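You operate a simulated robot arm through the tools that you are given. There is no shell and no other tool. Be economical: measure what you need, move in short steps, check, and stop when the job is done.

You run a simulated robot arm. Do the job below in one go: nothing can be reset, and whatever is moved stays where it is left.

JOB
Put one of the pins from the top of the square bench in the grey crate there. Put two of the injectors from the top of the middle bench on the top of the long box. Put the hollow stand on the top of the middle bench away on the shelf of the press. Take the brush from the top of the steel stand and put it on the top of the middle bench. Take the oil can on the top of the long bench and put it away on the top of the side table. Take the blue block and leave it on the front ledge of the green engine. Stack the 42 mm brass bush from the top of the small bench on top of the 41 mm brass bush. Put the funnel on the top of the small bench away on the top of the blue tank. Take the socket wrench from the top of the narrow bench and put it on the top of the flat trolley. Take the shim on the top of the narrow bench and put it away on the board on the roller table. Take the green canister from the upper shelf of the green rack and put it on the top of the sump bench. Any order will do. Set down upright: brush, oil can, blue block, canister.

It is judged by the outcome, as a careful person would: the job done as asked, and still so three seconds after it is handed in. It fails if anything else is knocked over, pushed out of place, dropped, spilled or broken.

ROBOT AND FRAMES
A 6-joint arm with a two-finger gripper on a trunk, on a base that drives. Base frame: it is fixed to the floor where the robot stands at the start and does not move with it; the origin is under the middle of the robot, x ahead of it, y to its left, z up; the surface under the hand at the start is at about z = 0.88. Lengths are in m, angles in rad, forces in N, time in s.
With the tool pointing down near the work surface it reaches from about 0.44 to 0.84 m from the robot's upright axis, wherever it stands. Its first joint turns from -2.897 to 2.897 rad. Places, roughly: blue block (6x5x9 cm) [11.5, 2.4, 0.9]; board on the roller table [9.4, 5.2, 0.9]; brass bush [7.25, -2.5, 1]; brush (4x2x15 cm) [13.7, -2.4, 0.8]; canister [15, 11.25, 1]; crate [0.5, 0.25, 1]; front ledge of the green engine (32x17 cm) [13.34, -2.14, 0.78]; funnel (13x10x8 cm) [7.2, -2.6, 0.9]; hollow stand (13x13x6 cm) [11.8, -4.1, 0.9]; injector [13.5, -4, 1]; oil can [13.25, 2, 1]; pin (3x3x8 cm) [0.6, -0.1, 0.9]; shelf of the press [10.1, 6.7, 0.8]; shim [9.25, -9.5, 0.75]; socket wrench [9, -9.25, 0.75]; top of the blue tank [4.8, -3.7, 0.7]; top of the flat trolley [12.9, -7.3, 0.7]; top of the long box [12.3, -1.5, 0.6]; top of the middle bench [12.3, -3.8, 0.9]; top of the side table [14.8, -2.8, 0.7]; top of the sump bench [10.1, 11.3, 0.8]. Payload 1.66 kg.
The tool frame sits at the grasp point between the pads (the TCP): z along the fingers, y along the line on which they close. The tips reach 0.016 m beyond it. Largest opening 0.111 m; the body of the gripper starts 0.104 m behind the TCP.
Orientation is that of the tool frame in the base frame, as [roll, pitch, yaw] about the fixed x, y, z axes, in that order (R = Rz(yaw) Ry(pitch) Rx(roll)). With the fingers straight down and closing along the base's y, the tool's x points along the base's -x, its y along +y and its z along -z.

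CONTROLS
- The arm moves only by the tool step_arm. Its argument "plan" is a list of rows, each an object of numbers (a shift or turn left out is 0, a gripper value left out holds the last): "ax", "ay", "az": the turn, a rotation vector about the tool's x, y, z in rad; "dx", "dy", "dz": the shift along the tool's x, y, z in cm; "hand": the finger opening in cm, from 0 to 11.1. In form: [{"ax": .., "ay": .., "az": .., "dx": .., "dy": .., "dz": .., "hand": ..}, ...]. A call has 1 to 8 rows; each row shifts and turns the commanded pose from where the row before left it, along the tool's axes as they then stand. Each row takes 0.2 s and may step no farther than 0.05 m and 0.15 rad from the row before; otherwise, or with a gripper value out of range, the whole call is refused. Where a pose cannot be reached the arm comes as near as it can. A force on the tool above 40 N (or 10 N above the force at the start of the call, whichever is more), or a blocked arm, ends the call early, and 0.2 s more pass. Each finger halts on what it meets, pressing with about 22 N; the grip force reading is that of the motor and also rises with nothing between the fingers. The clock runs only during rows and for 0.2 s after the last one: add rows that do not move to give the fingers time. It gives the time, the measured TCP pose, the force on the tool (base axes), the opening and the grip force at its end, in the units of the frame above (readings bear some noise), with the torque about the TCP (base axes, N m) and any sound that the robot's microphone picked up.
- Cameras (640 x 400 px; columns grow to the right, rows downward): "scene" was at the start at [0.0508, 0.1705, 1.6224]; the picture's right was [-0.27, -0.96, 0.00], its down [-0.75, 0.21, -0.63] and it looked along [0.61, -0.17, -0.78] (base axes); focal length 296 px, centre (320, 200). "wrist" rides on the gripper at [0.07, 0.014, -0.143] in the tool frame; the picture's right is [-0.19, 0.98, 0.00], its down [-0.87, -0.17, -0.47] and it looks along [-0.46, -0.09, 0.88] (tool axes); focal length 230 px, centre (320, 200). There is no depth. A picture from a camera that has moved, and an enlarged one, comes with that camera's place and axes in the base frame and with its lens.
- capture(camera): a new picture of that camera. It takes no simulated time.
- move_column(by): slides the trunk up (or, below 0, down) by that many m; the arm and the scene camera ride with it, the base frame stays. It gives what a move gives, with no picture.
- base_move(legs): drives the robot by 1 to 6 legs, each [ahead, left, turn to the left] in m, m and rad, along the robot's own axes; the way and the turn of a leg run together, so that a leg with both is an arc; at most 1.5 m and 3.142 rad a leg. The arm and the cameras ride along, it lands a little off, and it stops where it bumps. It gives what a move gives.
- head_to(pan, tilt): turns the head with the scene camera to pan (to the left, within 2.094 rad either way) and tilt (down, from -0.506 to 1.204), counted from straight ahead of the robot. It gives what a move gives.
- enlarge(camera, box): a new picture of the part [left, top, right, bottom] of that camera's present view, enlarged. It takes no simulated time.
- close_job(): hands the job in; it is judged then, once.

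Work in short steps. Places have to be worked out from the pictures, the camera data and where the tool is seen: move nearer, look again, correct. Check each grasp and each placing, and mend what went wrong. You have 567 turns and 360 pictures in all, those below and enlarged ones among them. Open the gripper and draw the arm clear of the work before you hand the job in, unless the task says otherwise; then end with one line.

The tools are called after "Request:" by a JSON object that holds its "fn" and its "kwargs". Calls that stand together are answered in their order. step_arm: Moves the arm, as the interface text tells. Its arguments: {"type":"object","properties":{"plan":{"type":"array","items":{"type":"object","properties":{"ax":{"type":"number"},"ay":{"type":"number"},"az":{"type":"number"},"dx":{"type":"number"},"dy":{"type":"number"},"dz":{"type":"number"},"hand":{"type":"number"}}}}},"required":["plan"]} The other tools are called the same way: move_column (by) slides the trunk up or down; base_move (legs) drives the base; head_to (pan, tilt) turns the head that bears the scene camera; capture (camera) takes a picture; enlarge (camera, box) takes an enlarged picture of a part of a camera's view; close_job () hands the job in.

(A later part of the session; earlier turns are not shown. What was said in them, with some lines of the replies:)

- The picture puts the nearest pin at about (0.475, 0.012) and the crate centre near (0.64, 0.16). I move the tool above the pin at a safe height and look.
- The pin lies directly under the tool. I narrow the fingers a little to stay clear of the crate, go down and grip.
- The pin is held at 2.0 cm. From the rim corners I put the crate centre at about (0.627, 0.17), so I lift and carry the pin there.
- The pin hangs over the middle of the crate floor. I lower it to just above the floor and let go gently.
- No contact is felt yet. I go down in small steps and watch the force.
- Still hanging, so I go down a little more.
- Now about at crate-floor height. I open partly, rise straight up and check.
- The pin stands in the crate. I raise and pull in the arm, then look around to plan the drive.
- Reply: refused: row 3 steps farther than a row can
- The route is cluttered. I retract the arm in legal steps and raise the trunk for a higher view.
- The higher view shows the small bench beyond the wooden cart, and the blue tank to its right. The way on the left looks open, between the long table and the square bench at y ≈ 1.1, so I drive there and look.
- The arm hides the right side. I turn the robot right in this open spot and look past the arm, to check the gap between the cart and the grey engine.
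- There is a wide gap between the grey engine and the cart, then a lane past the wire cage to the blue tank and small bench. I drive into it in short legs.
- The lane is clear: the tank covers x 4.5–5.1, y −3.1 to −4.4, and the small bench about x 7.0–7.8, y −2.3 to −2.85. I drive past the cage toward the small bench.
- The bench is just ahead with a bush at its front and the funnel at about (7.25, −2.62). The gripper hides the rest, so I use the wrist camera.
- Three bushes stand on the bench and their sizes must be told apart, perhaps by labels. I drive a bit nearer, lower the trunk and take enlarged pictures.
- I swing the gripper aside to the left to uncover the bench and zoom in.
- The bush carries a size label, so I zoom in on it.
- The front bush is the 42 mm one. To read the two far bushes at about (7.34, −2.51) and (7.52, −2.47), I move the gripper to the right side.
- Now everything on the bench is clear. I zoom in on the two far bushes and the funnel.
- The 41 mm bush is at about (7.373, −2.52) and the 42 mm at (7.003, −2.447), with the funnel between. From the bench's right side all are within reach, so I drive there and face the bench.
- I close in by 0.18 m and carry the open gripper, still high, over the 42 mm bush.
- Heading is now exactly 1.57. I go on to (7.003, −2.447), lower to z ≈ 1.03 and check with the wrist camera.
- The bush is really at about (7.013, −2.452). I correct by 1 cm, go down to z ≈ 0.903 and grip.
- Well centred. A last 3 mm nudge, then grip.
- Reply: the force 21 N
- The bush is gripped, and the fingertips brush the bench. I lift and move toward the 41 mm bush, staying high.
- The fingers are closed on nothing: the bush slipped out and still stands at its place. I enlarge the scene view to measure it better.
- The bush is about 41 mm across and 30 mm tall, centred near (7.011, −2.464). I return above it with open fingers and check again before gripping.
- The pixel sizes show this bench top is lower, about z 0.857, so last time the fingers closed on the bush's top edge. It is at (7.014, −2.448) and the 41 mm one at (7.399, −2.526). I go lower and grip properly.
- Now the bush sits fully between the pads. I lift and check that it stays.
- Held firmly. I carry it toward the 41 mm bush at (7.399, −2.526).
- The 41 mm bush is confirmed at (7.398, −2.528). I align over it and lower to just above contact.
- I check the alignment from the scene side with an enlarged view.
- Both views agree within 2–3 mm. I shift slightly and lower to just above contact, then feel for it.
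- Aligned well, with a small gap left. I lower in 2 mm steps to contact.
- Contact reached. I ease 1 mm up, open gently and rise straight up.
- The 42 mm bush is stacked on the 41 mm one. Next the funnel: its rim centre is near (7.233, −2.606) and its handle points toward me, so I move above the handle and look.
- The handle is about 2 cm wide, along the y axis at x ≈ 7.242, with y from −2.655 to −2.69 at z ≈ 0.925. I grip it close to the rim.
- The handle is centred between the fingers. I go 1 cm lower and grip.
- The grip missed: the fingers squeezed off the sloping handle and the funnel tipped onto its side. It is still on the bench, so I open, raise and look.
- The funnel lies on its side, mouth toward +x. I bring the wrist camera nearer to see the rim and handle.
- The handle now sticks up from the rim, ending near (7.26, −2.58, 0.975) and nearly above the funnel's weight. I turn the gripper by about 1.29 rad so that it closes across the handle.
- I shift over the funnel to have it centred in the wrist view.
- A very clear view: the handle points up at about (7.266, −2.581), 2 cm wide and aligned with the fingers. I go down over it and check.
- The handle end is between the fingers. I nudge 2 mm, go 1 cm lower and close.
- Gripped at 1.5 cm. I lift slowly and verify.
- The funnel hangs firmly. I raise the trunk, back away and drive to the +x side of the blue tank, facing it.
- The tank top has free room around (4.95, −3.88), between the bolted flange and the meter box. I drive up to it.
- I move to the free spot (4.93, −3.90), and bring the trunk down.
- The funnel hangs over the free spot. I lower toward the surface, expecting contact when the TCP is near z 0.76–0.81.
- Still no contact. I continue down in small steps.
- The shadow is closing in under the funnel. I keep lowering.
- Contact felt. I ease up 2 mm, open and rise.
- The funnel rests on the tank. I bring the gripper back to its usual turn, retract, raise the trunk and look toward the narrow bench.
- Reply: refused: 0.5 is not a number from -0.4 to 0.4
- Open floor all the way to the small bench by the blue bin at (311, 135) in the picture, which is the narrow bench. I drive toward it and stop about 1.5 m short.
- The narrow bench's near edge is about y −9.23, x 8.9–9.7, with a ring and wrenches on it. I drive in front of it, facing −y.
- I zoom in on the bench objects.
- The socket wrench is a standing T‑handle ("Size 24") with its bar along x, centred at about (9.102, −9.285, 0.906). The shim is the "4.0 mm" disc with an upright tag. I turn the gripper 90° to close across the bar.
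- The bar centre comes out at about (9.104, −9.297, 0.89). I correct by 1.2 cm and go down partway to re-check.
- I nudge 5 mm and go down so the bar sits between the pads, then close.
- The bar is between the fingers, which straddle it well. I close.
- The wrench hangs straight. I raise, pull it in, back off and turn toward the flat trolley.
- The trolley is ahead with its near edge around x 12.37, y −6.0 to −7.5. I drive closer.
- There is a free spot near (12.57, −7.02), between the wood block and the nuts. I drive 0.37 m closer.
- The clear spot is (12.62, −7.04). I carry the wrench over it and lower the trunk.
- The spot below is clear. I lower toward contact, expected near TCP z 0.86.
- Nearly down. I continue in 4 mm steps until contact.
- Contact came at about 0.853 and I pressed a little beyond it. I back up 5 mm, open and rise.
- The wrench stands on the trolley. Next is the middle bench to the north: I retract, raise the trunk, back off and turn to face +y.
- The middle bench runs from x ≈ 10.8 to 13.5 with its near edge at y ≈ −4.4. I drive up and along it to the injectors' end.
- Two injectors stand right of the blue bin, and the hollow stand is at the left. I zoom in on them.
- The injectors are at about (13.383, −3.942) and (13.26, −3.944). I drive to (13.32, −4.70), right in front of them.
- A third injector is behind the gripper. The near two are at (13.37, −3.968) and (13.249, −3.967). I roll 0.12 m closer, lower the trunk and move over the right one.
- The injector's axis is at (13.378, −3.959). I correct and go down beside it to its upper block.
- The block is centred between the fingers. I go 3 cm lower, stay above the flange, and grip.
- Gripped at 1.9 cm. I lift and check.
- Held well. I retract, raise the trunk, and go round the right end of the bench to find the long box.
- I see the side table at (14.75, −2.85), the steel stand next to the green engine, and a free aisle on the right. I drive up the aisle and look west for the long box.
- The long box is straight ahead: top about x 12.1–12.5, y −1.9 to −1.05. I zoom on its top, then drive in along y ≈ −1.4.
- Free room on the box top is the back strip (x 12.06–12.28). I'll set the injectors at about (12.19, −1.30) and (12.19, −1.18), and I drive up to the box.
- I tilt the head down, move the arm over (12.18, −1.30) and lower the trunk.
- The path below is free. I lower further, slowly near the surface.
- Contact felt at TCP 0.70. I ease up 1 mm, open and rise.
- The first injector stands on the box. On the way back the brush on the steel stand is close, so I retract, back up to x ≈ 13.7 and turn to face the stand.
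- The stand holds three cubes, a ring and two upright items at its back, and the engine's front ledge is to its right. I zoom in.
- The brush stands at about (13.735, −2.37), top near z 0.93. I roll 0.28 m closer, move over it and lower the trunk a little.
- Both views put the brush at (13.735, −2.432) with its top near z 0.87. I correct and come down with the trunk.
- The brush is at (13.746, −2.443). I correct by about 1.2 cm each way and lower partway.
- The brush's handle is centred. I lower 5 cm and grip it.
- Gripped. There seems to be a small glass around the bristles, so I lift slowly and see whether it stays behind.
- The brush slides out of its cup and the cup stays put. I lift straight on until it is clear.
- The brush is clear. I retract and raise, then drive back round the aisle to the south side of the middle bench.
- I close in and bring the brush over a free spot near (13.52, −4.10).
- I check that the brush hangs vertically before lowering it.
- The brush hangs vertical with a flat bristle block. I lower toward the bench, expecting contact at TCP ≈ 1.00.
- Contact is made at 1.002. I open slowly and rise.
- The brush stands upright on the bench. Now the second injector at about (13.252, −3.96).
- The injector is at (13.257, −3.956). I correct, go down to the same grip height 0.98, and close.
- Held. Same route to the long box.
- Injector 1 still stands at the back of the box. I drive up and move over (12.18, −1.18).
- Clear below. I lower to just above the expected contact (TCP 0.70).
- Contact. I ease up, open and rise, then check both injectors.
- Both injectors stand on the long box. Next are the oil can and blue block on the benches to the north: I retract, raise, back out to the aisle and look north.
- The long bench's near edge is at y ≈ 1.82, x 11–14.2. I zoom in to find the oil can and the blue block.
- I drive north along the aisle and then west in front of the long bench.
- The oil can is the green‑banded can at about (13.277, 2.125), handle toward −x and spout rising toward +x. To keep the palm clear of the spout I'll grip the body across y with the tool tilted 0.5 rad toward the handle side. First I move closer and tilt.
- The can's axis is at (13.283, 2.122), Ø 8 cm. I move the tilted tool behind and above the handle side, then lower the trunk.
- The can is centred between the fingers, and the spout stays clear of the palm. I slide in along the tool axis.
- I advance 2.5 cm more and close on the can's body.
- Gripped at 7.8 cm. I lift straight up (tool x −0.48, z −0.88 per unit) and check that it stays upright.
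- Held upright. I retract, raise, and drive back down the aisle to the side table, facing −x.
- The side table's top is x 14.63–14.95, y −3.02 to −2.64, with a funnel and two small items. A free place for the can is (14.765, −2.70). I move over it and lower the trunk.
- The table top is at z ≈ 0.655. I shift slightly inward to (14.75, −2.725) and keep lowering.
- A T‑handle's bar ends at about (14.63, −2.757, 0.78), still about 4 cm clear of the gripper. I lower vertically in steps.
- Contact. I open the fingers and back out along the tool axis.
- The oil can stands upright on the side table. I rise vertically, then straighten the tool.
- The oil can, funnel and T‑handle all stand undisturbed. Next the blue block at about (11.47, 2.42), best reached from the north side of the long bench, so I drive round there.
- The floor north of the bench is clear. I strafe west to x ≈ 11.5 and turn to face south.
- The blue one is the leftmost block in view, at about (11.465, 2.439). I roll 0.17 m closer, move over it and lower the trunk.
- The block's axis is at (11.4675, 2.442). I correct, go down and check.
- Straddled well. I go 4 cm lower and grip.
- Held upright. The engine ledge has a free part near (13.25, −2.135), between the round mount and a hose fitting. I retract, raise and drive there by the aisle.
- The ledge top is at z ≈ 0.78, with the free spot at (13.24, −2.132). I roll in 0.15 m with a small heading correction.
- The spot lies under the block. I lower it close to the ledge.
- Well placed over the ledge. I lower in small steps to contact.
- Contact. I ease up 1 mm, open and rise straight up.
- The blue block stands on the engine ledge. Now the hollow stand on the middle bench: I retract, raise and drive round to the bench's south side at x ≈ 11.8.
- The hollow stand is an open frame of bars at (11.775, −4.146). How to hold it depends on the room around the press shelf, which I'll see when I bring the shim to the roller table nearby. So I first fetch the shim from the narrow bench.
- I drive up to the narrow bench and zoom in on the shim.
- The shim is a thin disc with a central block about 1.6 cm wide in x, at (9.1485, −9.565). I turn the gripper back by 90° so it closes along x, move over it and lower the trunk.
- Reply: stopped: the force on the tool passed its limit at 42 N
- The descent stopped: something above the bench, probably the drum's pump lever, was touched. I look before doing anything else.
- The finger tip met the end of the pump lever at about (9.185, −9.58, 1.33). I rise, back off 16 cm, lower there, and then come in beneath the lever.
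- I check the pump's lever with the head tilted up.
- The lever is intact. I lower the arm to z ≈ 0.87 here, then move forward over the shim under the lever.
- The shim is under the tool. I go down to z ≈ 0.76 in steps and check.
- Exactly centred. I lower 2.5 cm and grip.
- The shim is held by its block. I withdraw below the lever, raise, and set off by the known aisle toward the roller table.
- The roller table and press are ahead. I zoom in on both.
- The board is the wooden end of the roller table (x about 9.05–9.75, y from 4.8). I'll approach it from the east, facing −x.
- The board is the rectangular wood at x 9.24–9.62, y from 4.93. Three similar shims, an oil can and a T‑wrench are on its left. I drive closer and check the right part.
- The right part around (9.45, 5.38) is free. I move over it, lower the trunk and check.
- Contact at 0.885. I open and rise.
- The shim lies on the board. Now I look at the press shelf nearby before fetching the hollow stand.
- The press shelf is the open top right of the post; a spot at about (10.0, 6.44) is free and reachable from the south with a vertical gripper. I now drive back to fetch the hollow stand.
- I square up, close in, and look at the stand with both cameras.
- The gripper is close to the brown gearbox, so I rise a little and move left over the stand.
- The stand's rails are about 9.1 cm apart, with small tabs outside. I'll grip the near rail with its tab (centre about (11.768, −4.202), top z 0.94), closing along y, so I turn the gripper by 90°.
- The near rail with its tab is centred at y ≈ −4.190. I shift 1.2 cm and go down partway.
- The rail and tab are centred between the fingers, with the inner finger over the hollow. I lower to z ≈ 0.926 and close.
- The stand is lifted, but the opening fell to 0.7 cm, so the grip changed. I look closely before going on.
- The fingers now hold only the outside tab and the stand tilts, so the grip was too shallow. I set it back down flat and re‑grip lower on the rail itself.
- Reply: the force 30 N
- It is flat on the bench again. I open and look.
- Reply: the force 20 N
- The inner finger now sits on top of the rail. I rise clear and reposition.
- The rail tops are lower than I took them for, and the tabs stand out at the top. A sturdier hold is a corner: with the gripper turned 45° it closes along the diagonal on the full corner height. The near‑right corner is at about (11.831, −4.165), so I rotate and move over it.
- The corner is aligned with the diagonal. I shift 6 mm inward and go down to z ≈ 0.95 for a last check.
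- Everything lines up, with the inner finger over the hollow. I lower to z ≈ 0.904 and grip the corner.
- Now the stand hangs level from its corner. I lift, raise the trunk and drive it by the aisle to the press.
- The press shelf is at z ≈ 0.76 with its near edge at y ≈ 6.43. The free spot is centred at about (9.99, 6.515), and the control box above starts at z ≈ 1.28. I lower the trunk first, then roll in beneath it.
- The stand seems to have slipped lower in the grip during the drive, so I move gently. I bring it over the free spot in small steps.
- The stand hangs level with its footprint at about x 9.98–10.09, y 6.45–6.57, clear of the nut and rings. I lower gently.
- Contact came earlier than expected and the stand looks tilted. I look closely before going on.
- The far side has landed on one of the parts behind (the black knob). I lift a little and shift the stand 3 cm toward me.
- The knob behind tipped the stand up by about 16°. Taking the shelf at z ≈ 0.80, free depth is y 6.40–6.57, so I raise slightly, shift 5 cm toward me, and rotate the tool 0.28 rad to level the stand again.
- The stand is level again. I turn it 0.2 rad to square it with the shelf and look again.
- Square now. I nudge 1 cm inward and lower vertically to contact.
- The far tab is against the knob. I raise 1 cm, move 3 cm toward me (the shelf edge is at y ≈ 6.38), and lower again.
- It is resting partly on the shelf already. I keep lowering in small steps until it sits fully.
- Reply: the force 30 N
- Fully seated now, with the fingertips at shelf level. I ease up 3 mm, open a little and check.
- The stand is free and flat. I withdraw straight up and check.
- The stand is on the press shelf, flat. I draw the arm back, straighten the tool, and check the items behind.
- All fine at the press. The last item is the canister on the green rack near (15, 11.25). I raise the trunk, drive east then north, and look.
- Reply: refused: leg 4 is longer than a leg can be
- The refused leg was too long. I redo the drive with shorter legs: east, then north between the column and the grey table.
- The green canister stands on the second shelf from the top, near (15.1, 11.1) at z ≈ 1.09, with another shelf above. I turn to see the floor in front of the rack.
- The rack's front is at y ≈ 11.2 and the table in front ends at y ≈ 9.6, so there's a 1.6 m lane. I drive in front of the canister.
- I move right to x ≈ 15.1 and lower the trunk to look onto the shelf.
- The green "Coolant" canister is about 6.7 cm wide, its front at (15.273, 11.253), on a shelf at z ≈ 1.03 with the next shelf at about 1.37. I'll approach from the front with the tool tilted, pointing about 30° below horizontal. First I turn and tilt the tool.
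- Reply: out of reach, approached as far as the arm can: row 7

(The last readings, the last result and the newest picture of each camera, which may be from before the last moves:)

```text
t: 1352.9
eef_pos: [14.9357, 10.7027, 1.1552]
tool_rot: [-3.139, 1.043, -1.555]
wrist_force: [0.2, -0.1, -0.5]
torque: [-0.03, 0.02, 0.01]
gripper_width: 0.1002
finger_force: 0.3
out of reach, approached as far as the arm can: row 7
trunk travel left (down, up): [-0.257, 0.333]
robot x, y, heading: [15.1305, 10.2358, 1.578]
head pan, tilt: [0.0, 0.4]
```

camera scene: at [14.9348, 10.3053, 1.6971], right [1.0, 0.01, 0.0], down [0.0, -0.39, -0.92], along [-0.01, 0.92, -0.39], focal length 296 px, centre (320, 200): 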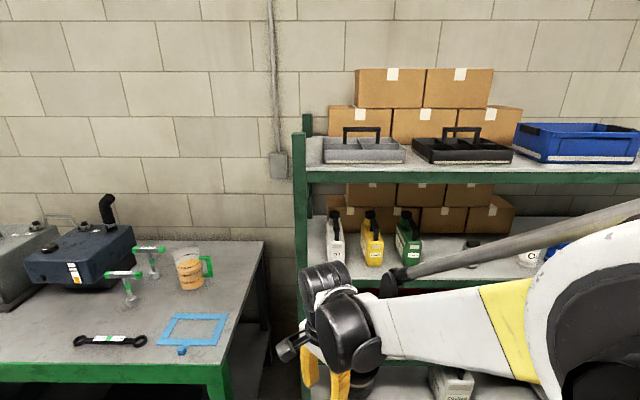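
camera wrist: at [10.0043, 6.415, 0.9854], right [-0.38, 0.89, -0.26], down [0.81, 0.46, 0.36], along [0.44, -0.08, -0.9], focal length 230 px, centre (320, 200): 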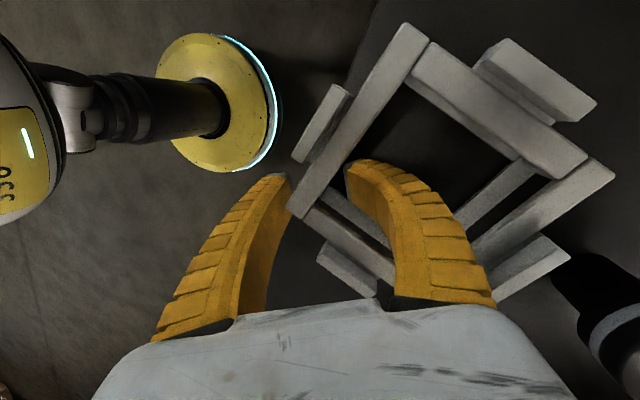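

The tilt is reached. I bring the base 0.27 m forward and 0.12 m right, then move to the pre‑grasp point in front of the canister.

Request:
{"fn": "base_move", "kwargs": {"legs": [[0.27, -0.12, 0]]}}

Request:
{"fn": "step_arm", "kwargs": {"plan": [{"dx": -1.77, "dy": -3.7, "dz": 1.9}, {"dx": -1.77, "dy": -3.7, "dz": 1.9}, {"dx": -1.77, "dy": -3.7, "dz": 1.9}]}}

Request:
{"fn": "capture", "kwargs": {"camera": "wrist"}}

Request:
{"fn": "capture", "kwargs": {"camera": "scene"}}

```text
t: 1355.0
eef_pos: [15.056, 10.9833, 1.154]
tool_rot: [-3.14, 1.04, -1.56]
wrist_force: [-0.4, -0.1, 0.9]
torque: [-0.02, 0.03, 0.04]
gripper_width: 0.1008
finger_force: 0.8
trunk travel left (down, up): [-0.257, 0.333]
robot x, y, heading: [15.2486, 10.5083, 1.578]
head pan, tilt: [0.0, 0.4]
```

```text
t: 1355.8
eef_pos: [15.1675, 11.0583, 1.1725]
tool_rot: [-3.137, 1.042, -1.562]
wrist_force: [0.4, 0.2, 0.3]
torque: [-0.03, 0.03, -0.05]
gripper_width: 0.1008
finger_force: 0.5
trunk travel left (down, up): [-0.257, 0.333]
robot x, y, heading: [15.2473, 10.5087, 1.583]
head pan, tilt: [0.0, 0.4]
```

```text
67 pictures are left
camera wrist: at [15.1564, 10.9007, 1.1837], right [-0.98, 0.09, 0.16], down [0.17, 0.03, 0.99], along [0.08, 1.0, -0.05], focal length 230 px, centre (320, 200)
```

wrist: 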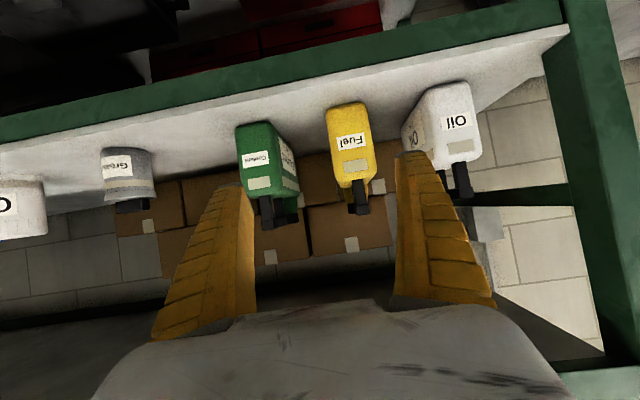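

```text
66 pictures are left
camera scene: at [15.0536, 10.5845, 1.6972], right [1.0, 0.01, 0.0], down [0.0, -0.39, -0.92], along [-0.01, 0.92, -0.39], focal length 296 px, centre (320, 200)
```

scene: 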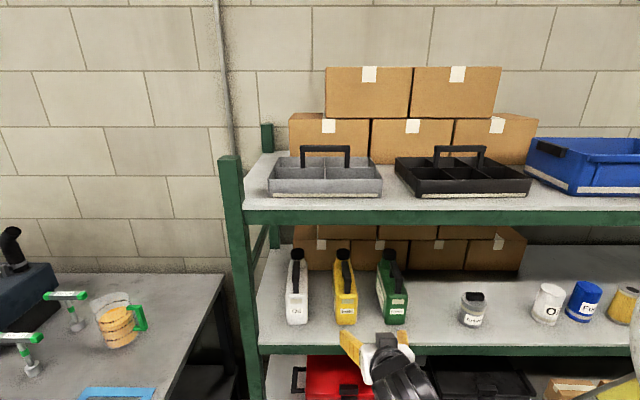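

Very clear views. The canister's centre is x ≈ 15.268, with 5 cm to the yellow one. I line up laterally, then slide in partway along the tool axis.

Request:
{"fn": "step_arm", "kwargs": {"plan": [{"dy": -3.4}, {"dy": -3.4}, {"dy": -3.4}, {"dx": -0.77, "dz": 4.2}, {"dx": -0.77, "dz": 4.2}]}}

Request:
{"fn": "capture", "kwargs": {"camera": "wrist"}}

Request:
{"fn": "enlarge", "kwargs": {"camera": "scene", "box": [280, 200, 460, 370]}}

```text
t: 1357.0
eef_pos: [15.2692, 11.1412, 1.142]
tool_rot: [-3.138, 1.042, -1.562]
wrist_force: [0.2, -0.5, 0.1]
torque: [0.01, -0.03, 0.0]
gripper_width: 0.1007
finger_force: 0.1
trunk travel left (down, up): [-0.257, 0.333]
robot x, y, heading: [15.2453, 10.5129, 1.582]
head pan, tilt: [0.0, 0.4]
```

```text
65 pictures are left
camera wrist: at [15.2571, 10.9824, 1.1533], right [-0.98, 0.09, 0.16], down [0.17, 0.03, 0.99], along [0.08, 1.0, -0.05], focal length 230 px, centre (320, 200)
```

wrist: 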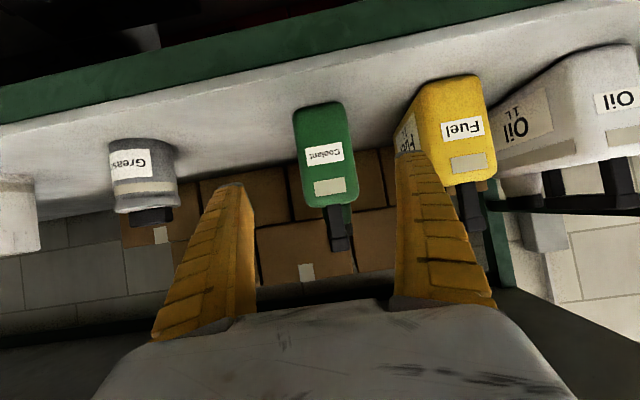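

```text
2.35 times, centred on (370, 285) of scene
camera zoom: at [15.0529, 10.5852, 1.697], right [1.0, 0.01, 0.0], down [0.0, -0.39, -0.92], along [-0.01, 0.92, -0.39], focal length 697 px, centre (202, 0)
```

zoom: 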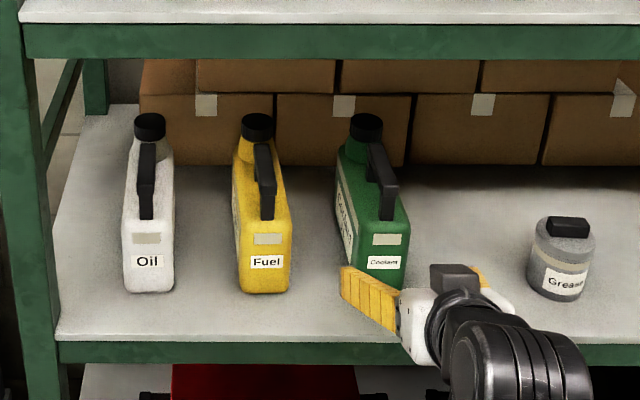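

The canister is centred between the fingers, and the yellow one stays clear. I slide in the remaining 16 cm.

Request:
{"fn": "step_arm", "kwargs": {"plan": [{"dx": -0.77, "dz": 4.15}, {"dx": -0.77, "dz": 4.15}, {"dx": -0.77, "dz": 4.15}]}}

Request:
{"fn": "capture", "kwargs": {"camera": "wrist"}}

Request:
{"fn": "enlarge", "kwargs": {"camera": "scene", "box": [280, 200, 460, 370]}}

```text
t: 1357.8
eef_pos: [15.2673, 11.2589, 1.0975]
tool_rot: [-3.138, 1.041, -1.561]
wrist_force: [-0.3, 0.3, -0.1]
torque: [0.02, 0.0, -0.04]
gripper_width: 0.1006
finger_force: 0.1
trunk travel left (down, up): [-0.257, 0.333]
robot x, y, heading: [15.2454, 10.5098, 1.578]
head pan, tilt: [0.0, 0.4]
```

```text
63 pictures are left
camera wrist: at [15.2553, 11.0999, 1.1096], right [-0.98, 0.09, 0.16], down [0.16, 0.03, 0.99], along [0.08, 1.0, -0.05], focal length 230 px, centre (320, 200)
```

wrist: 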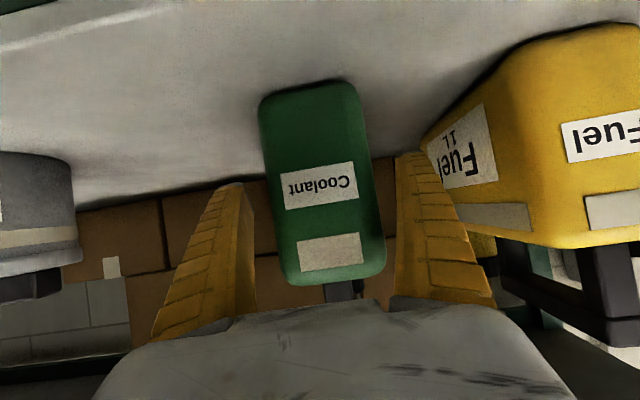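

```text
2.35 times, centred on (370, 285) of scene
camera zoom: at [15.0527, 10.5855, 1.697], right [1.0, 0.01, 0.0], down [0.0, -0.39, -0.92], along [-0.01, 0.92, -0.39], focal length 697 px, centre (202, 0)
```

zoom: 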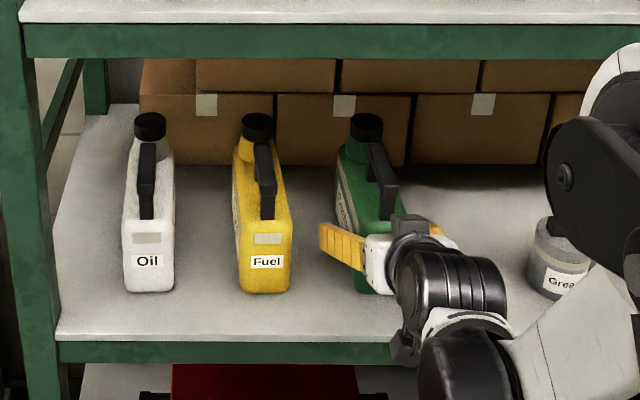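

The fingers straddle the canister with about 1 cm each side. I open fully, advance 3.5 cm and grip.

Request:
{"fn": "step_arm", "kwargs": {"plan": [{"hand": 11}, {"dx": -0.5, "dz": 3.2}]}}

Request:
{"fn": "step_arm", "kwargs": {"plan": [{"hand": 0}, {}, {}]}}

Request:
{"fn": "capture", "kwargs": {"camera": "wrist"}}

```text
t: 1358.4
eef_pos: [15.2659, 11.288, 1.0867]
tool_rot: [-3.139, 1.042, -1.56]
wrist_force: [-1.5, 0.3, -0.5]
torque: [0.03, -0.12, -0.13]
gripper_width: 0.1105
finger_force: 0.1
trunk travel left (down, up): [-0.257, 0.333]
robot x, y, heading: [15.2466, 10.5129, 1.576]
head pan, tilt: [0.0, 0.4]
```

```text
t: 1359.2
eef_pos: [15.2671, 11.288, 1.0875]
tool_rot: [-3.137, 1.042, -1.559]
wrist_force: [-1.3, -2.6, -0.3]
torque: [0.19, 0.13, 0.05]
gripper_width: 0.0598
finger_force: 21.8
trunk travel left (down, up): [-0.257, 0.333]
robot x, y, heading: [15.2464, 10.5142, 1.579]
head pan, tilt: [0.0, 0.4]
```

```text
61 pictures are left
camera wrist: at [15.2552, 11.1287, 1.0991], right [-0.98, 0.09, 0.16], down [0.17, 0.03, 0.99], along [0.08, 1.0, -0.04], focal length 230 px, centre (320, 200)
```

wrist: 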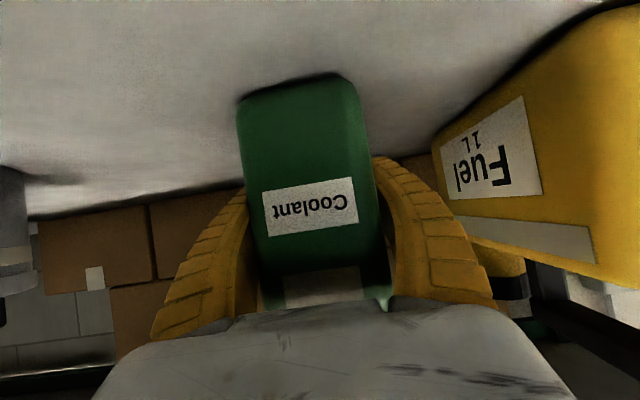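

Gripped at 6 cm. I lift it 4 cm straight up, then pull it straight out of the rack.

Request:
{"fn": "step_arm", "kwargs": {"plan": [{"dx": -0.86, "dz": -0.5}, {"dx": -1.3, "dz": -0.75}, {"dx": -1.3, "dz": -0.75}, {}]}}

Request:
{"fn": "enlarge", "kwargs": {"camera": "scene", "box": [280, 200, 460, 370]}}

```text
t: 1360.2
eef_pos: [15.2671, 11.29, 1.1271]
tool_rot: [-3.139, 1.041, -1.562]
wrist_force: [-0.5, -0.3, -10.7]
torque: [-0.27, 0.01, -0.02]
gripper_width: 0.0589
finger_force: 21.9
trunk travel left (down, up): [-0.257, 0.333]
robot x, y, heading: [15.2445, 10.516, 1.583]
head pan, tilt: [0.0, 0.4]
```

```text
2.35 times, centred on (370, 285) of scene
camera zoom: at [15.0528, 10.5858, 1.697], right [1.0, 0.01, 0.0], down [0.0, -0.39, -0.92], along [-0.01, 0.92, -0.39], focal length 697 px, centre (202, 0)
```

zoom: 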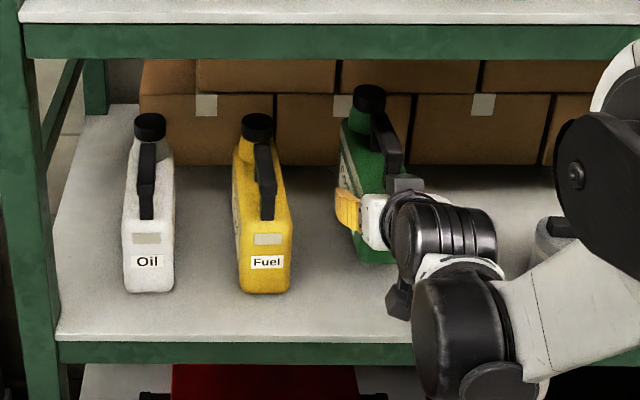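

It holds (about 10.7 N). I pull straight back with the base.

Request:
{"fn": "base_move", "kwargs": {"legs": [[-0.3, 0, 0]]}}

Request:
{"fn": "capture", "kwargs": {"camera": "scene"}}

```text
t: 1362.2
eef_pos: [15.2712, 10.9884, 1.127]
tool_rot: [-3.138, 1.042, -1.565]
wrist_force: [0.0, -0.2, -11.2]
torque: [-0.27, -0.03, -0.01]
gripper_width: 0.0588
finger_force: 22.2
trunk travel left (down, up): [-0.257, 0.333]
robot x, y, heading: [15.2489, 10.2109, 1.571]
head pan, tilt: [0.0, 0.4]
```

```text
59 pictures are left
camera scene: at [15.0543, 10.2851, 1.6971], right [1.0, 0.0, 0.0], down [0.0, -0.39, -0.92], along [0.0, 0.92, -0.39], focal length 296 px, centre (320, 200)
```

scene: 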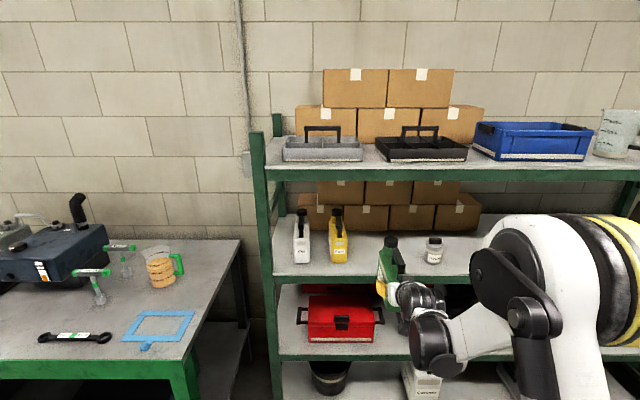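

It is out of the rack. I strafe west toward the sump bench.

Request:
{"fn": "base_move", "kwargs": {"legs": [[-0.08, 0, 0], [0, 1.5, 0], [0, 1.5, 0], [0, 1.0, 0]]}}

Request:
{"fn": "head_to", "kwargs": {"pan": 0.35, "tilt": 0.5}}

Request:
{"fn": "capture", "kwargs": {"camera": "scene"}}

```text
t: 1381.8
eef_pos: [11.3197, 10.7796, 1.1271]
tool_rot: [-3.138, 1.04, -1.524]
wrist_force: [-0.2, -1.1, -10.7]
torque: [-0.24, -0.02, 0.04]
gripper_width: 0.0583
finger_force: 22.0
trunk travel left (down, up): [-0.257, 0.333]
robot x, y, heading: [11.3274, 10.0023, 1.614]
head pan, tilt: [0.0, 0.4]
```

```text
t: 1382.6
eef_pos: [11.3192, 10.7788, 1.1271]
tool_rot: [-3.139, 1.041, -1.525]
wrist_force: [0.2, 0.8, -11.8]
torque: [-0.33, -0.02, 0.01]
gripper_width: 0.0587
finger_force: 22.2
trunk travel left (down, up): [-0.257, 0.333]
robot x, y, heading: [11.3247, 10.0007, 1.614]
head pan, tilt: [0.351, 0.499]
```

```text
58 pictures are left
camera scene: at [11.101, 10.0589, 1.6879], right [0.92, 0.38, 0.0], down [0.18, -0.44, -0.88], along [-0.34, 0.81, -0.48], focal length 296 px, centre (320, 200)
```

scene: 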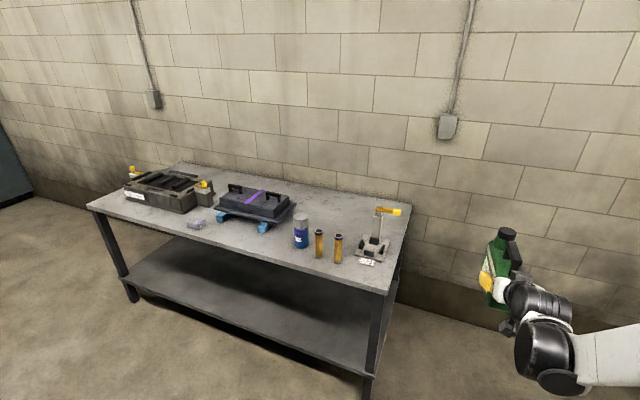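

There is room on the sump bench in front of the sump, about x 10.06–10.5, y 10.96–11.12. I square up and move to x ≈ 10.22.

Request:
{"fn": "base_move", "kwargs": {"legs": [[0, 0, -0.043], [0, 1.1, 0]]}}

Request:
{"fn": "head_to", "kwargs": {"pan": 0.0, "tilt": 0.6}}

Request:
{"fn": "capture", "kwargs": {"camera": "scene"}}

```text
t: 1388.7
eef_pos: [10.2427, 10.7797, 1.1264]
tool_rot: [-3.137, 1.04, -1.569]
wrist_force: [0.0, -0.4, -11.7]
torque: [-0.26, -0.01, -0.04]
gripper_width: 0.0585
finger_force: 21.5
trunk travel left (down, up): [-0.257, 0.333]
robot x, y, heading: [10.2147, 10.0026, 1.568]
head pan, tilt: [0.351, 0.499]
```

```text
t: 1389.5
eef_pos: [10.2429, 10.7804, 1.1283]
tool_rot: [-3.138, 1.04, -1.569]
wrist_force: [-0.3, -0.2, -11.1]
torque: [-0.29, -0.02, 0.0]
gripper_width: 0.0584
finger_force: 22.3
trunk travel left (down, up): [-0.257, 0.333]
robot x, y, heading: [10.2106, 10.0039, 1.571]
head pan, tilt: [0.0, 0.6]
```

```text
57 pictures are left
camera scene: at [10.0223, 10.0729, 1.6788], right [1.0, 0.0, 0.0], down [0.0, -0.57, -0.82], along [0.0, 0.82, -0.57], focal length 296 px, centre (320, 200)
```

scene: 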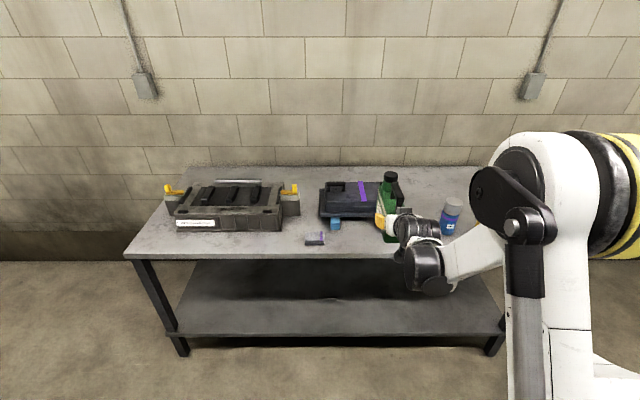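

The bench top is at z ≈ 0.76, near edge y ≈ 10.965. I roll 0.25 m ahead so that the canister is over (10.24, 11.05), then lower the trunk.

Request:
{"fn": "base_move", "kwargs": {"legs": [[0.25, 0, 0]]}}

Request:
{"fn": "move_column", "kwargs": {"by": -0.2}}

Request:
{"fn": "capture", "kwargs": {"camera": "scene"}}

Request:
{"fn": "capture", "kwargs": {"camera": "wrist"}}

```text
t: 1391.3
eef_pos: [10.2461, 11.0283, 1.1252]
tool_rot: [-3.138, 1.039, -1.57]
wrist_force: [0.4, 0.8, -11.8]
torque: [-0.27, 0.0, 0.02]
gripper_width: 0.0586
finger_force: 21.8
trunk travel left (down, up): [-0.257, 0.333]
robot x, y, heading: [10.2186, 10.2503, 1.564]
head pan, tilt: [0.0, 0.6]
```

```text
t: 1393.5
eef_pos: [10.2444, 11.0262, 0.9267]
tool_rot: [-3.138, 1.04, -1.571]
wrist_force: [-0.2, 0.6, -10.0]
torque: [-0.26, -0.02, 0.01]
gripper_width: 0.0584
finger_force: 22.3
trunk travel left (down, up): [-0.057, 0.533]
robot x, y, heading: [10.2159, 10.2488, 1.566]
head pan, tilt: [0.0, 0.6]
```

```text
56 pictures are left
camera scene: at [10.0234, 10.3214, 1.4789], right [1.0, 0.0, 0.0], down [0.0, -0.57, -0.82], along [0.0, 0.82, -0.57], focal length 296 px, centre (320, 200)
```

scene: 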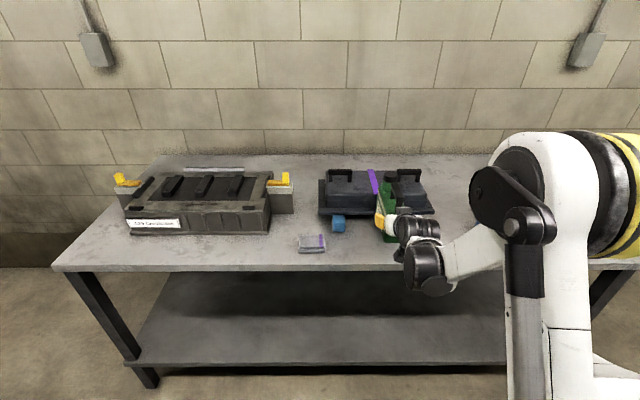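

```text
55 pictures are left
camera wrist: at [10.2312, 10.8682, 0.9384], right [-0.98, 0.1, 0.16], down [0.17, 0.03, 0.99], along [0.09, 0.99, -0.05], focal length 230 px, centre (320, 200)
```

wrist: 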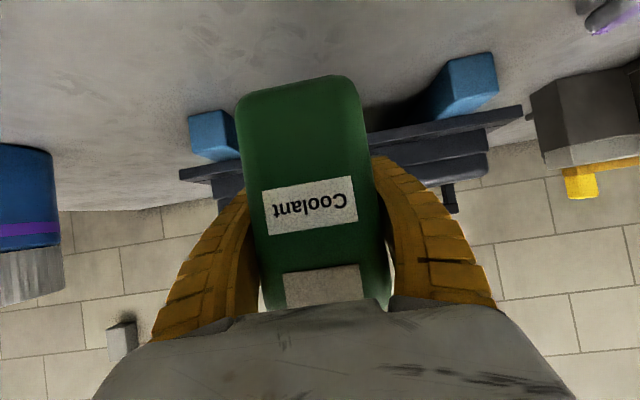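

The supports' fronts are at y ≈ 11.2, so there's room to go 3 cm deeper. I shift and lower most of the way.

Request:
{"fn": "step_arm", "kwargs": {"plan": [{"dx": -1.5, "dz": 2.6}, {"dx": 2.6, "dz": 1.5}, {"dx": 2.6, "dz": 1.5}, {"dx": 1.3, "dz": 0.75}]}}

Request:
{"fn": "enlarge", "kwargs": {"camera": "scene", "box": [300, 140, 460, 290]}}

Request:
{"fn": "capture", "kwargs": {"camera": "wrist"}}

```text
t: 1394.5
eef_pos: [10.2445, 11.0546, 0.8556]
tool_rot: [-3.138, 1.044, -1.571]
wrist_force: [0.7, -5.8, 19.8]
torque: [-0.08, 0.11, 0.13]
gripper_width: 0.0608
finger_force: 22.2
trunk travel left (down, up): [-0.057, 0.533]
robot x, y, heading: [10.2163, 10.254, 1.562]
head pan, tilt: [0.0, 0.6]
```

```text
2.67 times, centred on (380, 215) of scene
camera zoom: at [10.0234, 10.3175, 1.4792], right [1.0, 0.0, 0.0], down [0.0, -0.56, -0.83], along [0.0, 0.83, -0.56], focal length 790 px, centre (160, 160)
```

zoom: 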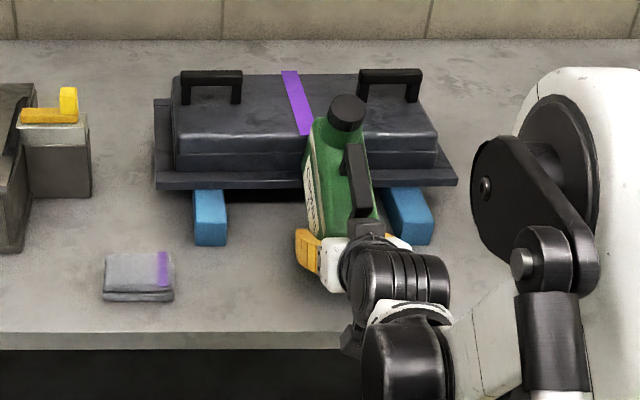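

```text
53 pictures are left
camera wrist: at [10.2309, 10.8955, 0.8661], right [-0.98, 0.1, 0.16], down [0.17, 0.03, 0.99], along [0.09, 0.99, -0.04], focal length 230 px, centre (320, 200)
```

wrist: 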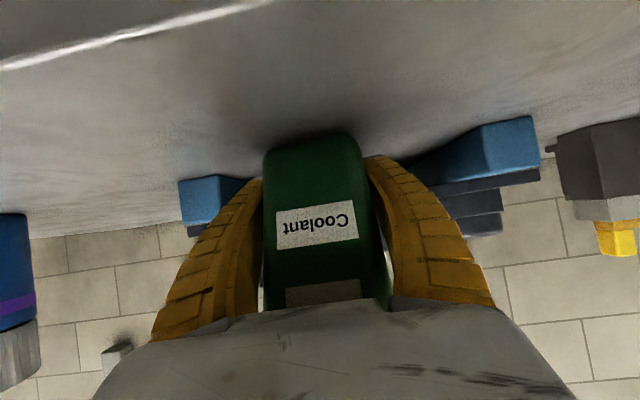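

Contact came early and the canister looks rotated in the grip, so its rear may be touching the sump's flange. I raise 3 cm, come back 3 cm and look.

Request:
{"fn": "step_arm", "kwargs": {"plan": [{"dx": -1.3, "dz": -0.75}, {"dx": -1.3, "dz": -0.75}, {"dx": 1.5, "dz": -2.6}, {}]}}

Request:
{"fn": "capture", "kwargs": {"camera": "wrist"}}

Request:
{"fn": "enlarge", "kwargs": {"camera": "scene", "box": [340, 150, 440, 260]}}

```text
t: 1395.5
eef_pos: [10.2452, 11.0267, 0.8826]
tool_rot: [-3.138, 1.04, -1.572]
wrist_force: [0.1, -0.3, -10.9]
torque: [-0.37, -0.02, -0.01]
gripper_width: 0.0579
finger_force: 21.7
trunk travel left (down, up): [-0.057, 0.533]
robot x, y, heading: [10.2124, 10.2512, 1.564]
head pan, tilt: [0.0, 0.6]
```

```text
52 pictures are left
camera wrist: at [10.2313, 10.8681, 0.8943], right [-0.98, 0.1, 0.16], down [0.17, 0.03, 0.99], along [0.09, 0.99, -0.05], focal length 230 px, centre (320, 200)
```

wrist: 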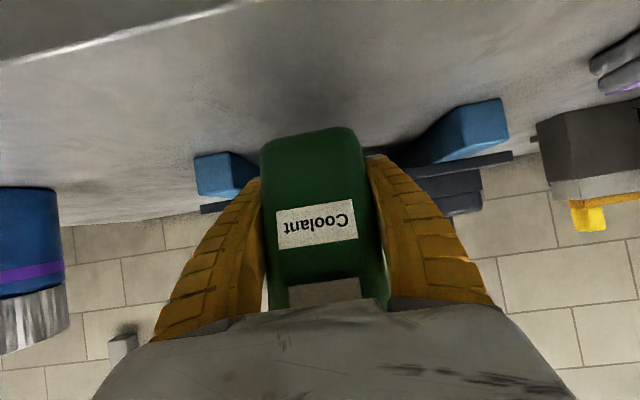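

```text
3.64 times, centred on (390, 205) of scene
camera zoom: at [10.0234, 10.3211, 1.4788], right [1.0, 0.0, 0.0], down [0.0, -0.57, -0.82], along [0.0, 0.82, -0.57], focal length 1078 px, centre (66, 182)
```

zoom: 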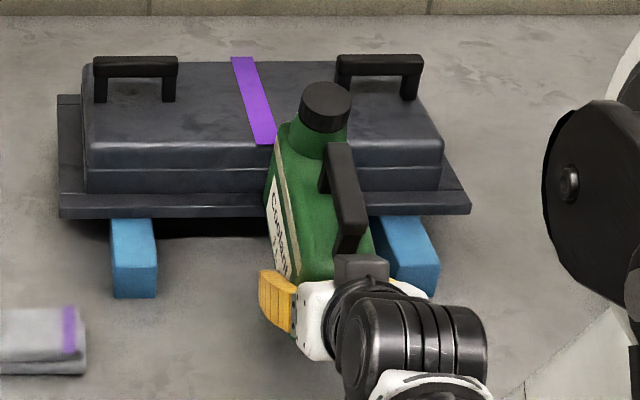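

The canister slid back a little in the grip when it touched. The bench top is nearer z 0.82 and its edge at y ≈ 10.90, so there is room in front: I move 5 cm toward me gently, then lower in small steps.

Request:
{"fn": "step_arm", "kwargs": {"plan": [{"dx": 0.63, "dz": -1.08}, {"dx": 0.63, "dz": -1.08}, {"dx": 0.63, "dz": -1.08}, {"dx": 0.63, "dz": -1.08}, {}]}}

Request:
{"fn": "step_arm", "kwargs": {"plan": [{"dx": 0.43, "dz": 0.25}, {"dx": 0.43, "dz": 0.25}]}}

Request:
{"fn": "step_arm", "kwargs": {"plan": [{"dx": 0.35, "dz": 0.2}]}}

```text
t: 1396.7
eef_pos: [10.2438, 10.9757, 0.8818]
tool_rot: [-3.138, 1.039, -1.569]
wrist_force: [0.6, -0.7, -10.4]
torque: [-0.37, 0.0, 0.04]
gripper_width: 0.0579
finger_force: 21.9
trunk travel left (down, up): [-0.057, 0.533]
robot x, y, heading: [10.2172, 10.2512, 1.565]
head pan, tilt: [0.0, 0.6]
```

```text
t: 1397.3
eef_pos: [10.2453, 10.9775, 0.8723]
tool_rot: [-3.138, 1.041, -1.57]
wrist_force: [-0.4, -1.0, -11.6]
torque: [-0.37, 0.01, 0.0]
gripper_width: 0.0578
finger_force: 22.0
trunk travel left (down, up): [-0.057, 0.533]
robot x, y, heading: [10.2149, 10.2523, 1.564]
head pan, tilt: [0.0, 0.6]
```

```text
t: 1397.7
eef_pos: [10.2438, 10.9757, 0.8683]
tool_rot: [-3.139, 1.04, -1.572]
wrist_force: [0.3, 0.4, -11.2]
torque: [-0.4, -0.02, -0.01]
gripper_width: 0.0578
finger_force: 22.5
trunk travel left (down, up): [-0.057, 0.533]
robot x, y, heading: [10.2147, 10.2504, 1.566]
head pan, tilt: [0.0, 0.6]
```

Request:
{"fn": "step_arm", "kwargs": {"plan": [{"dx": 0.35, "dz": 0.2}]}}

Request:
{"fn": "step_arm", "kwargs": {"plan": [{"dx": 0.35, "dz": 0.2}]}}

Request:
{"fn": "capture", "kwargs": {"camera": "wrist"}}

Request:
{"fn": "enlarge", "kwargs": {"camera": "scene", "box": [340, 150, 440, 270]}}

```text
t: 1398.1
eef_pos: [10.2444, 10.9766, 0.8638]
tool_rot: [-3.138, 1.039, -1.571]
wrist_force: [0.5, 0.4, -11.7]
torque: [-0.42, -0.01, 0.0]
gripper_width: 0.0578
finger_force: 22.0
trunk travel left (down, up): [-0.057, 0.533]
robot x, y, heading: [10.2184, 10.2475, 1.566]
head pan, tilt: [0.0, 0.6]
```

```text
t: 1398.5
eef_pos: [10.2444, 10.9755, 0.8594]
tool_rot: [-3.138, 1.04, -1.57]
wrist_force: [0.2, -0.5, -10.6]
torque: [-0.38, 0.02, 0.01]
gripper_width: 0.0577
finger_force: 21.4
trunk travel left (down, up): [-0.057, 0.533]
robot x, y, heading: [10.2172, 10.2496, 1.563]
head pan, tilt: [0.0, 0.6]
```

```text
50 pictures are left
camera wrist: at [10.231, 10.8175, 0.8713], right [-0.98, 0.1, 0.16], down [0.17, 0.03, 0.99], along [0.09, 0.99, -0.05], focal length 230 px, centre (320, 200)
```

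wrist: 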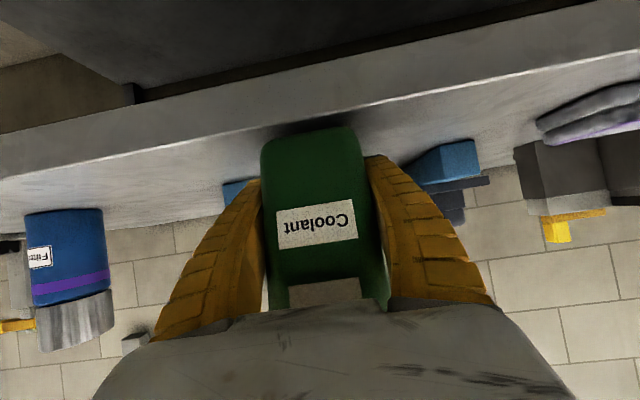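

```text
3.33 times, centred on (390, 210) of scene
camera zoom: at [10.0234, 10.3212, 1.4788], right [1.0, 0.0, 0.0], down [0.0, -0.57, -0.82], along [0.0, 0.82, -0.57], focal length 988 px, centre (87, 167)
```

zoom: 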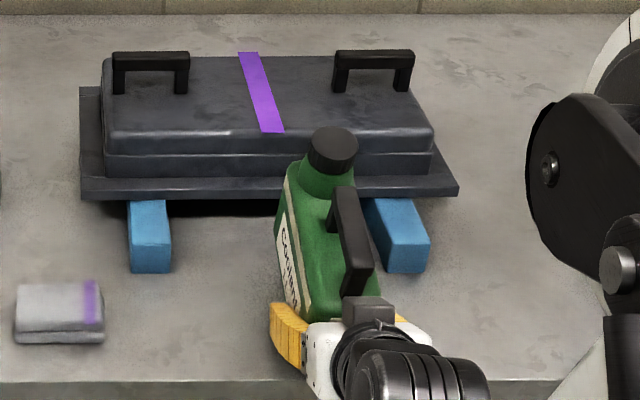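

The bench top is z ≈ 0.82 with its edge at y ≈ 10.934, so the canister's front is only about 2.5 cm inside. I raise 5 mm, move 2.5 cm inward, and continue down.

Request:
{"fn": "step_arm", "kwargs": {"plan": [{"dx": -0.52, "dz": -0.3}, {"dx": -0.63, "dz": 1.08}, {"dx": -0.63, "dz": 1.08}, {"dx": 0.35, "dz": 0.2}]}}

Request:
{"fn": "step_arm", "kwargs": {"plan": [{"dx": 0.35, "dz": 0.2}]}}

Request:
{"fn": "step_arm", "kwargs": {"plan": [{"dx": 0.26, "dz": 0.15}]}}

Request:
{"fn": "step_arm", "kwargs": {"plan": [{"dx": 0.26, "dz": 0.15}]}}

```text
t: 1399.5
eef_pos: [10.2455, 11.0023, 0.8615]
tool_rot: [-3.138, 1.04, -1.57]
wrist_force: [0.3, -0.8, -11.2]
torque: [-0.4, -0.04, 0.01]
gripper_width: 0.0576
finger_force: 22.2
trunk travel left (down, up): [-0.057, 0.533]
robot x, y, heading: [10.217, 10.2522, 1.567]
head pan, tilt: [0.0, 0.6]
```

```text
t: 1399.9
eef_pos: [10.2457, 11.002, 0.8579]
tool_rot: [-3.139, 1.04, -1.571]
wrist_force: [0.2, -0.6, -9.7]
torque: [-0.34, -0.01, 0.01]
gripper_width: 0.0578
finger_force: 22.4
trunk travel left (down, up): [-0.057, 0.533]
robot x, y, heading: [10.2154, 10.25, 1.564]
head pan, tilt: [0.0, 0.6]
```

```text
t: 1400.3
eef_pos: [10.2461, 11.0012, 0.8536]
tool_rot: [-3.138, 1.04, -1.57]
wrist_force: [0.1, 0.9, -1.5]
torque: [-0.64, -0.03, -0.07]
gripper_width: 0.0579
finger_force: 22.3
trunk travel left (down, up): [-0.057, 0.533]
robot x, y, heading: [10.2176, 10.2495, 1.565]
head pan, tilt: [0.0, 0.6]
```

```text
t: 1400.7
eef_pos: [10.2448, 11.0005, 0.8497]
tool_rot: [-3.137, 1.039, -1.572]
wrist_force: [0.4, 0.0, -10.3]
torque: [-0.54, 0.02, -0.03]
gripper_width: 0.0579
finger_force: 22.0
trunk travel left (down, up): [-0.057, 0.533]
robot x, y, heading: [10.2167, 10.2446, 1.566]
head pan, tilt: [0.0, 0.6]
```

Request:
{"fn": "step_arm", "kwargs": {"plan": [{"dx": 0.26, "dz": 0.15}]}}

Request:
{"fn": "step_arm", "kwargs": {"plan": [{"dx": 0.26, "dz": 0.15}]}}

Request:
{"fn": "capture", "kwargs": {"camera": "wrist"}}

Request:
{"fn": "enlarge", "kwargs": {"camera": "scene", "box": [340, 150, 440, 270]}}

```text
t: 1401.1
eef_pos: [10.2445, 11.0006, 0.8477]
tool_rot: [-3.137, 1.042, -1.572]
wrist_force: [0.7, 0.5, -7.8]
torque: [-0.06, 0.11, -0.04]
gripper_width: 0.0579
finger_force: 22.6
trunk travel left (down, up): [-0.057, 0.533]
robot x, y, heading: [10.2163, 10.2488, 1.563]
head pan, tilt: [0.0, 0.6]
```

```text
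t: 1401.5
eef_pos: [10.2441, 10.9997, 0.847]
tool_rot: [-3.138, 1.047, -1.569]
wrist_force: [-1.7, 6.4, 17.5]
torque: [0.09, 0.08, 0.02]
gripper_width: 0.0578
finger_force: 22.0
trunk travel left (down, up): [-0.057, 0.533]
robot x, y, heading: [10.2138, 10.2491, 1.563]
head pan, tilt: [0.0, 0.6]
```

```text
48 pictures are left
camera wrist: at [10.2308, 10.8418, 0.8589], right [-0.98, 0.1, 0.16], down [0.17, 0.02, 0.99], along [0.09, 0.99, -0.04], focal length 230 px, centre (320, 200)
```

wrist: 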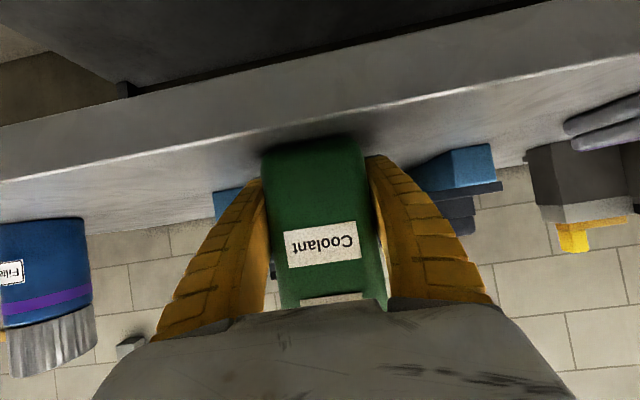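

```text
3.33 times, centred on (390, 210) of scene
camera zoom: at [10.0231, 10.3191, 1.4793], right [1.0, 0.0, 0.0], down [0.0, -0.56, -0.83], along [0.0, 0.83, -0.56], focal length 988 px, centre (87, 167)
```

zoom: 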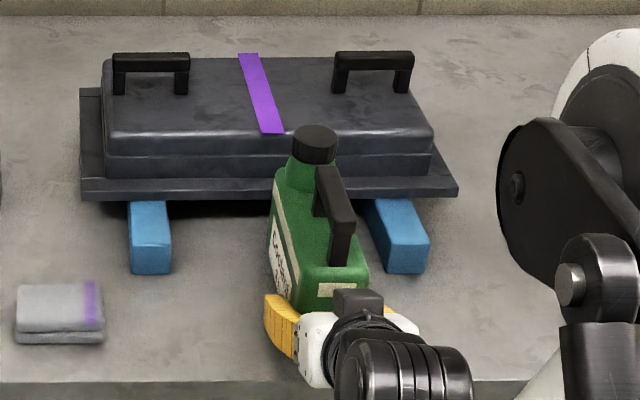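

The canister now stands upright and flat, with its front about 3 cm inside the edge. I open and draw back along the tool axis.

Request:
{"fn": "step_arm", "kwargs": {"plan": [{"dx": -0.13, "dz": -0.08}, {"hand": 7.5}, {"hand": 10}, {"hand": 11}, {"dz": -3}, {"dz": -4}, {"dz": -4}]}}

Request:
{"fn": "capture", "kwargs": {"camera": "wrist"}}

Request:
{"fn": "enlarge", "kwargs": {"camera": "scene", "box": [320, 140, 460, 280]}}

```text
t: 1403.1
eef_pos: [10.2474, 10.9047, 0.9032]
tool_rot: [-3.138, 1.041, -1.573]
wrist_force: [0.3, -0.1, -0.5]
torque: [0.01, 0.02, 0.03]
gripper_width: 0.11
finger_force: 0.0
trunk travel left (down, up): [-0.057, 0.533]
robot x, y, heading: [10.218, 10.2478, 1.562]
head pan, tilt: [0.0, 0.6]
```

```text
46 pictures are left
camera wrist: at [10.2325, 10.7458, 0.9155], right [-0.98, 0.1, 0.16], down [0.17, 0.03, 0.99], along [0.09, 0.99, -0.05], focal length 230 px, centre (320, 200)
```

wrist: 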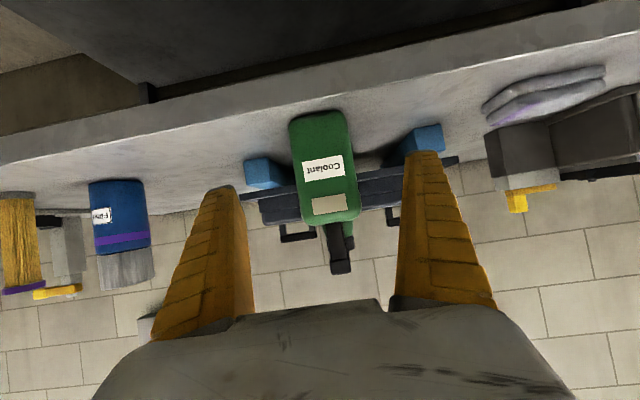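

```text
2.86 times, centred on (390, 210) of scene
camera zoom: at [10.0234, 10.3198, 1.479], right [1.0, 0.0, 0.0], down [0.0, -0.56, -0.83], along [0.0, 0.83, -0.56], focal length 847 px, centre (120, 171)
```

zoom: 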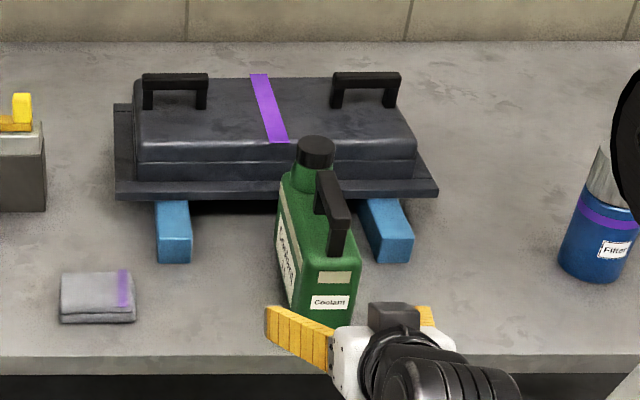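

The canister stands upright on the sump bench. I back the robot away so that the arm is clear.

Request:
{"fn": "base_move", "kwargs": {"legs": [[-0.5, 0, 0]]}}

Request:
{"fn": "capture", "kwargs": {"camera": "scene"}}

```text
t: 1406.1
eef_pos: [10.2443, 10.4008, 0.9032]
tool_rot: [-3.138, 1.041, -1.572]
wrist_force: [1.0, -0.8, 0.4]
torque: [0.0, -0.03, -0.03]
gripper_width: 0.1102
finger_force: 0.1
trunk travel left (down, up): [-0.057, 0.533]
robot x, y, heading: [10.2113, 9.744, 1.566]
head pan, tilt: [0.0, 0.6]
```

```text
44 pictures are left
camera scene: at [10.0208, 9.8164, 1.4789], right [1.0, -0.01, 0.0], down [0.0, -0.56, -0.83], along [0.01, 0.83, -0.56], focal length 296 px, centre (320, 200)
```

scene: 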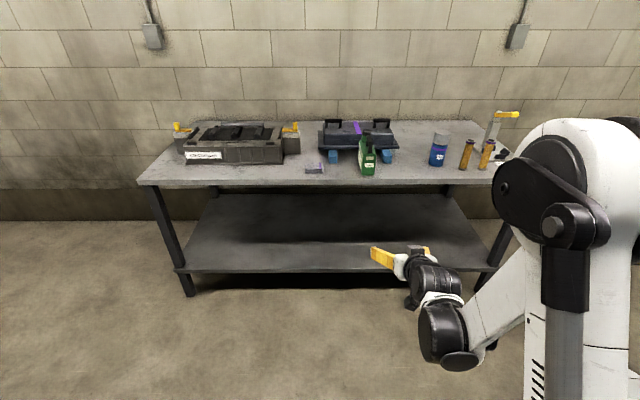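

The canister stands upright, the gripper is open and the arm is clear of everything. All the placings are done, so I hand the job in.

Request:
{"fn": "close_job", "kwargs": {}}

```text
The job is handed in.
```

All eleven items are in place and the job is handed in. The funnel tipped over when I first gripped it and now lies on its side on the blue tank, and the hollow stand sits about 1.5 cm from the front edge of the press shelf.
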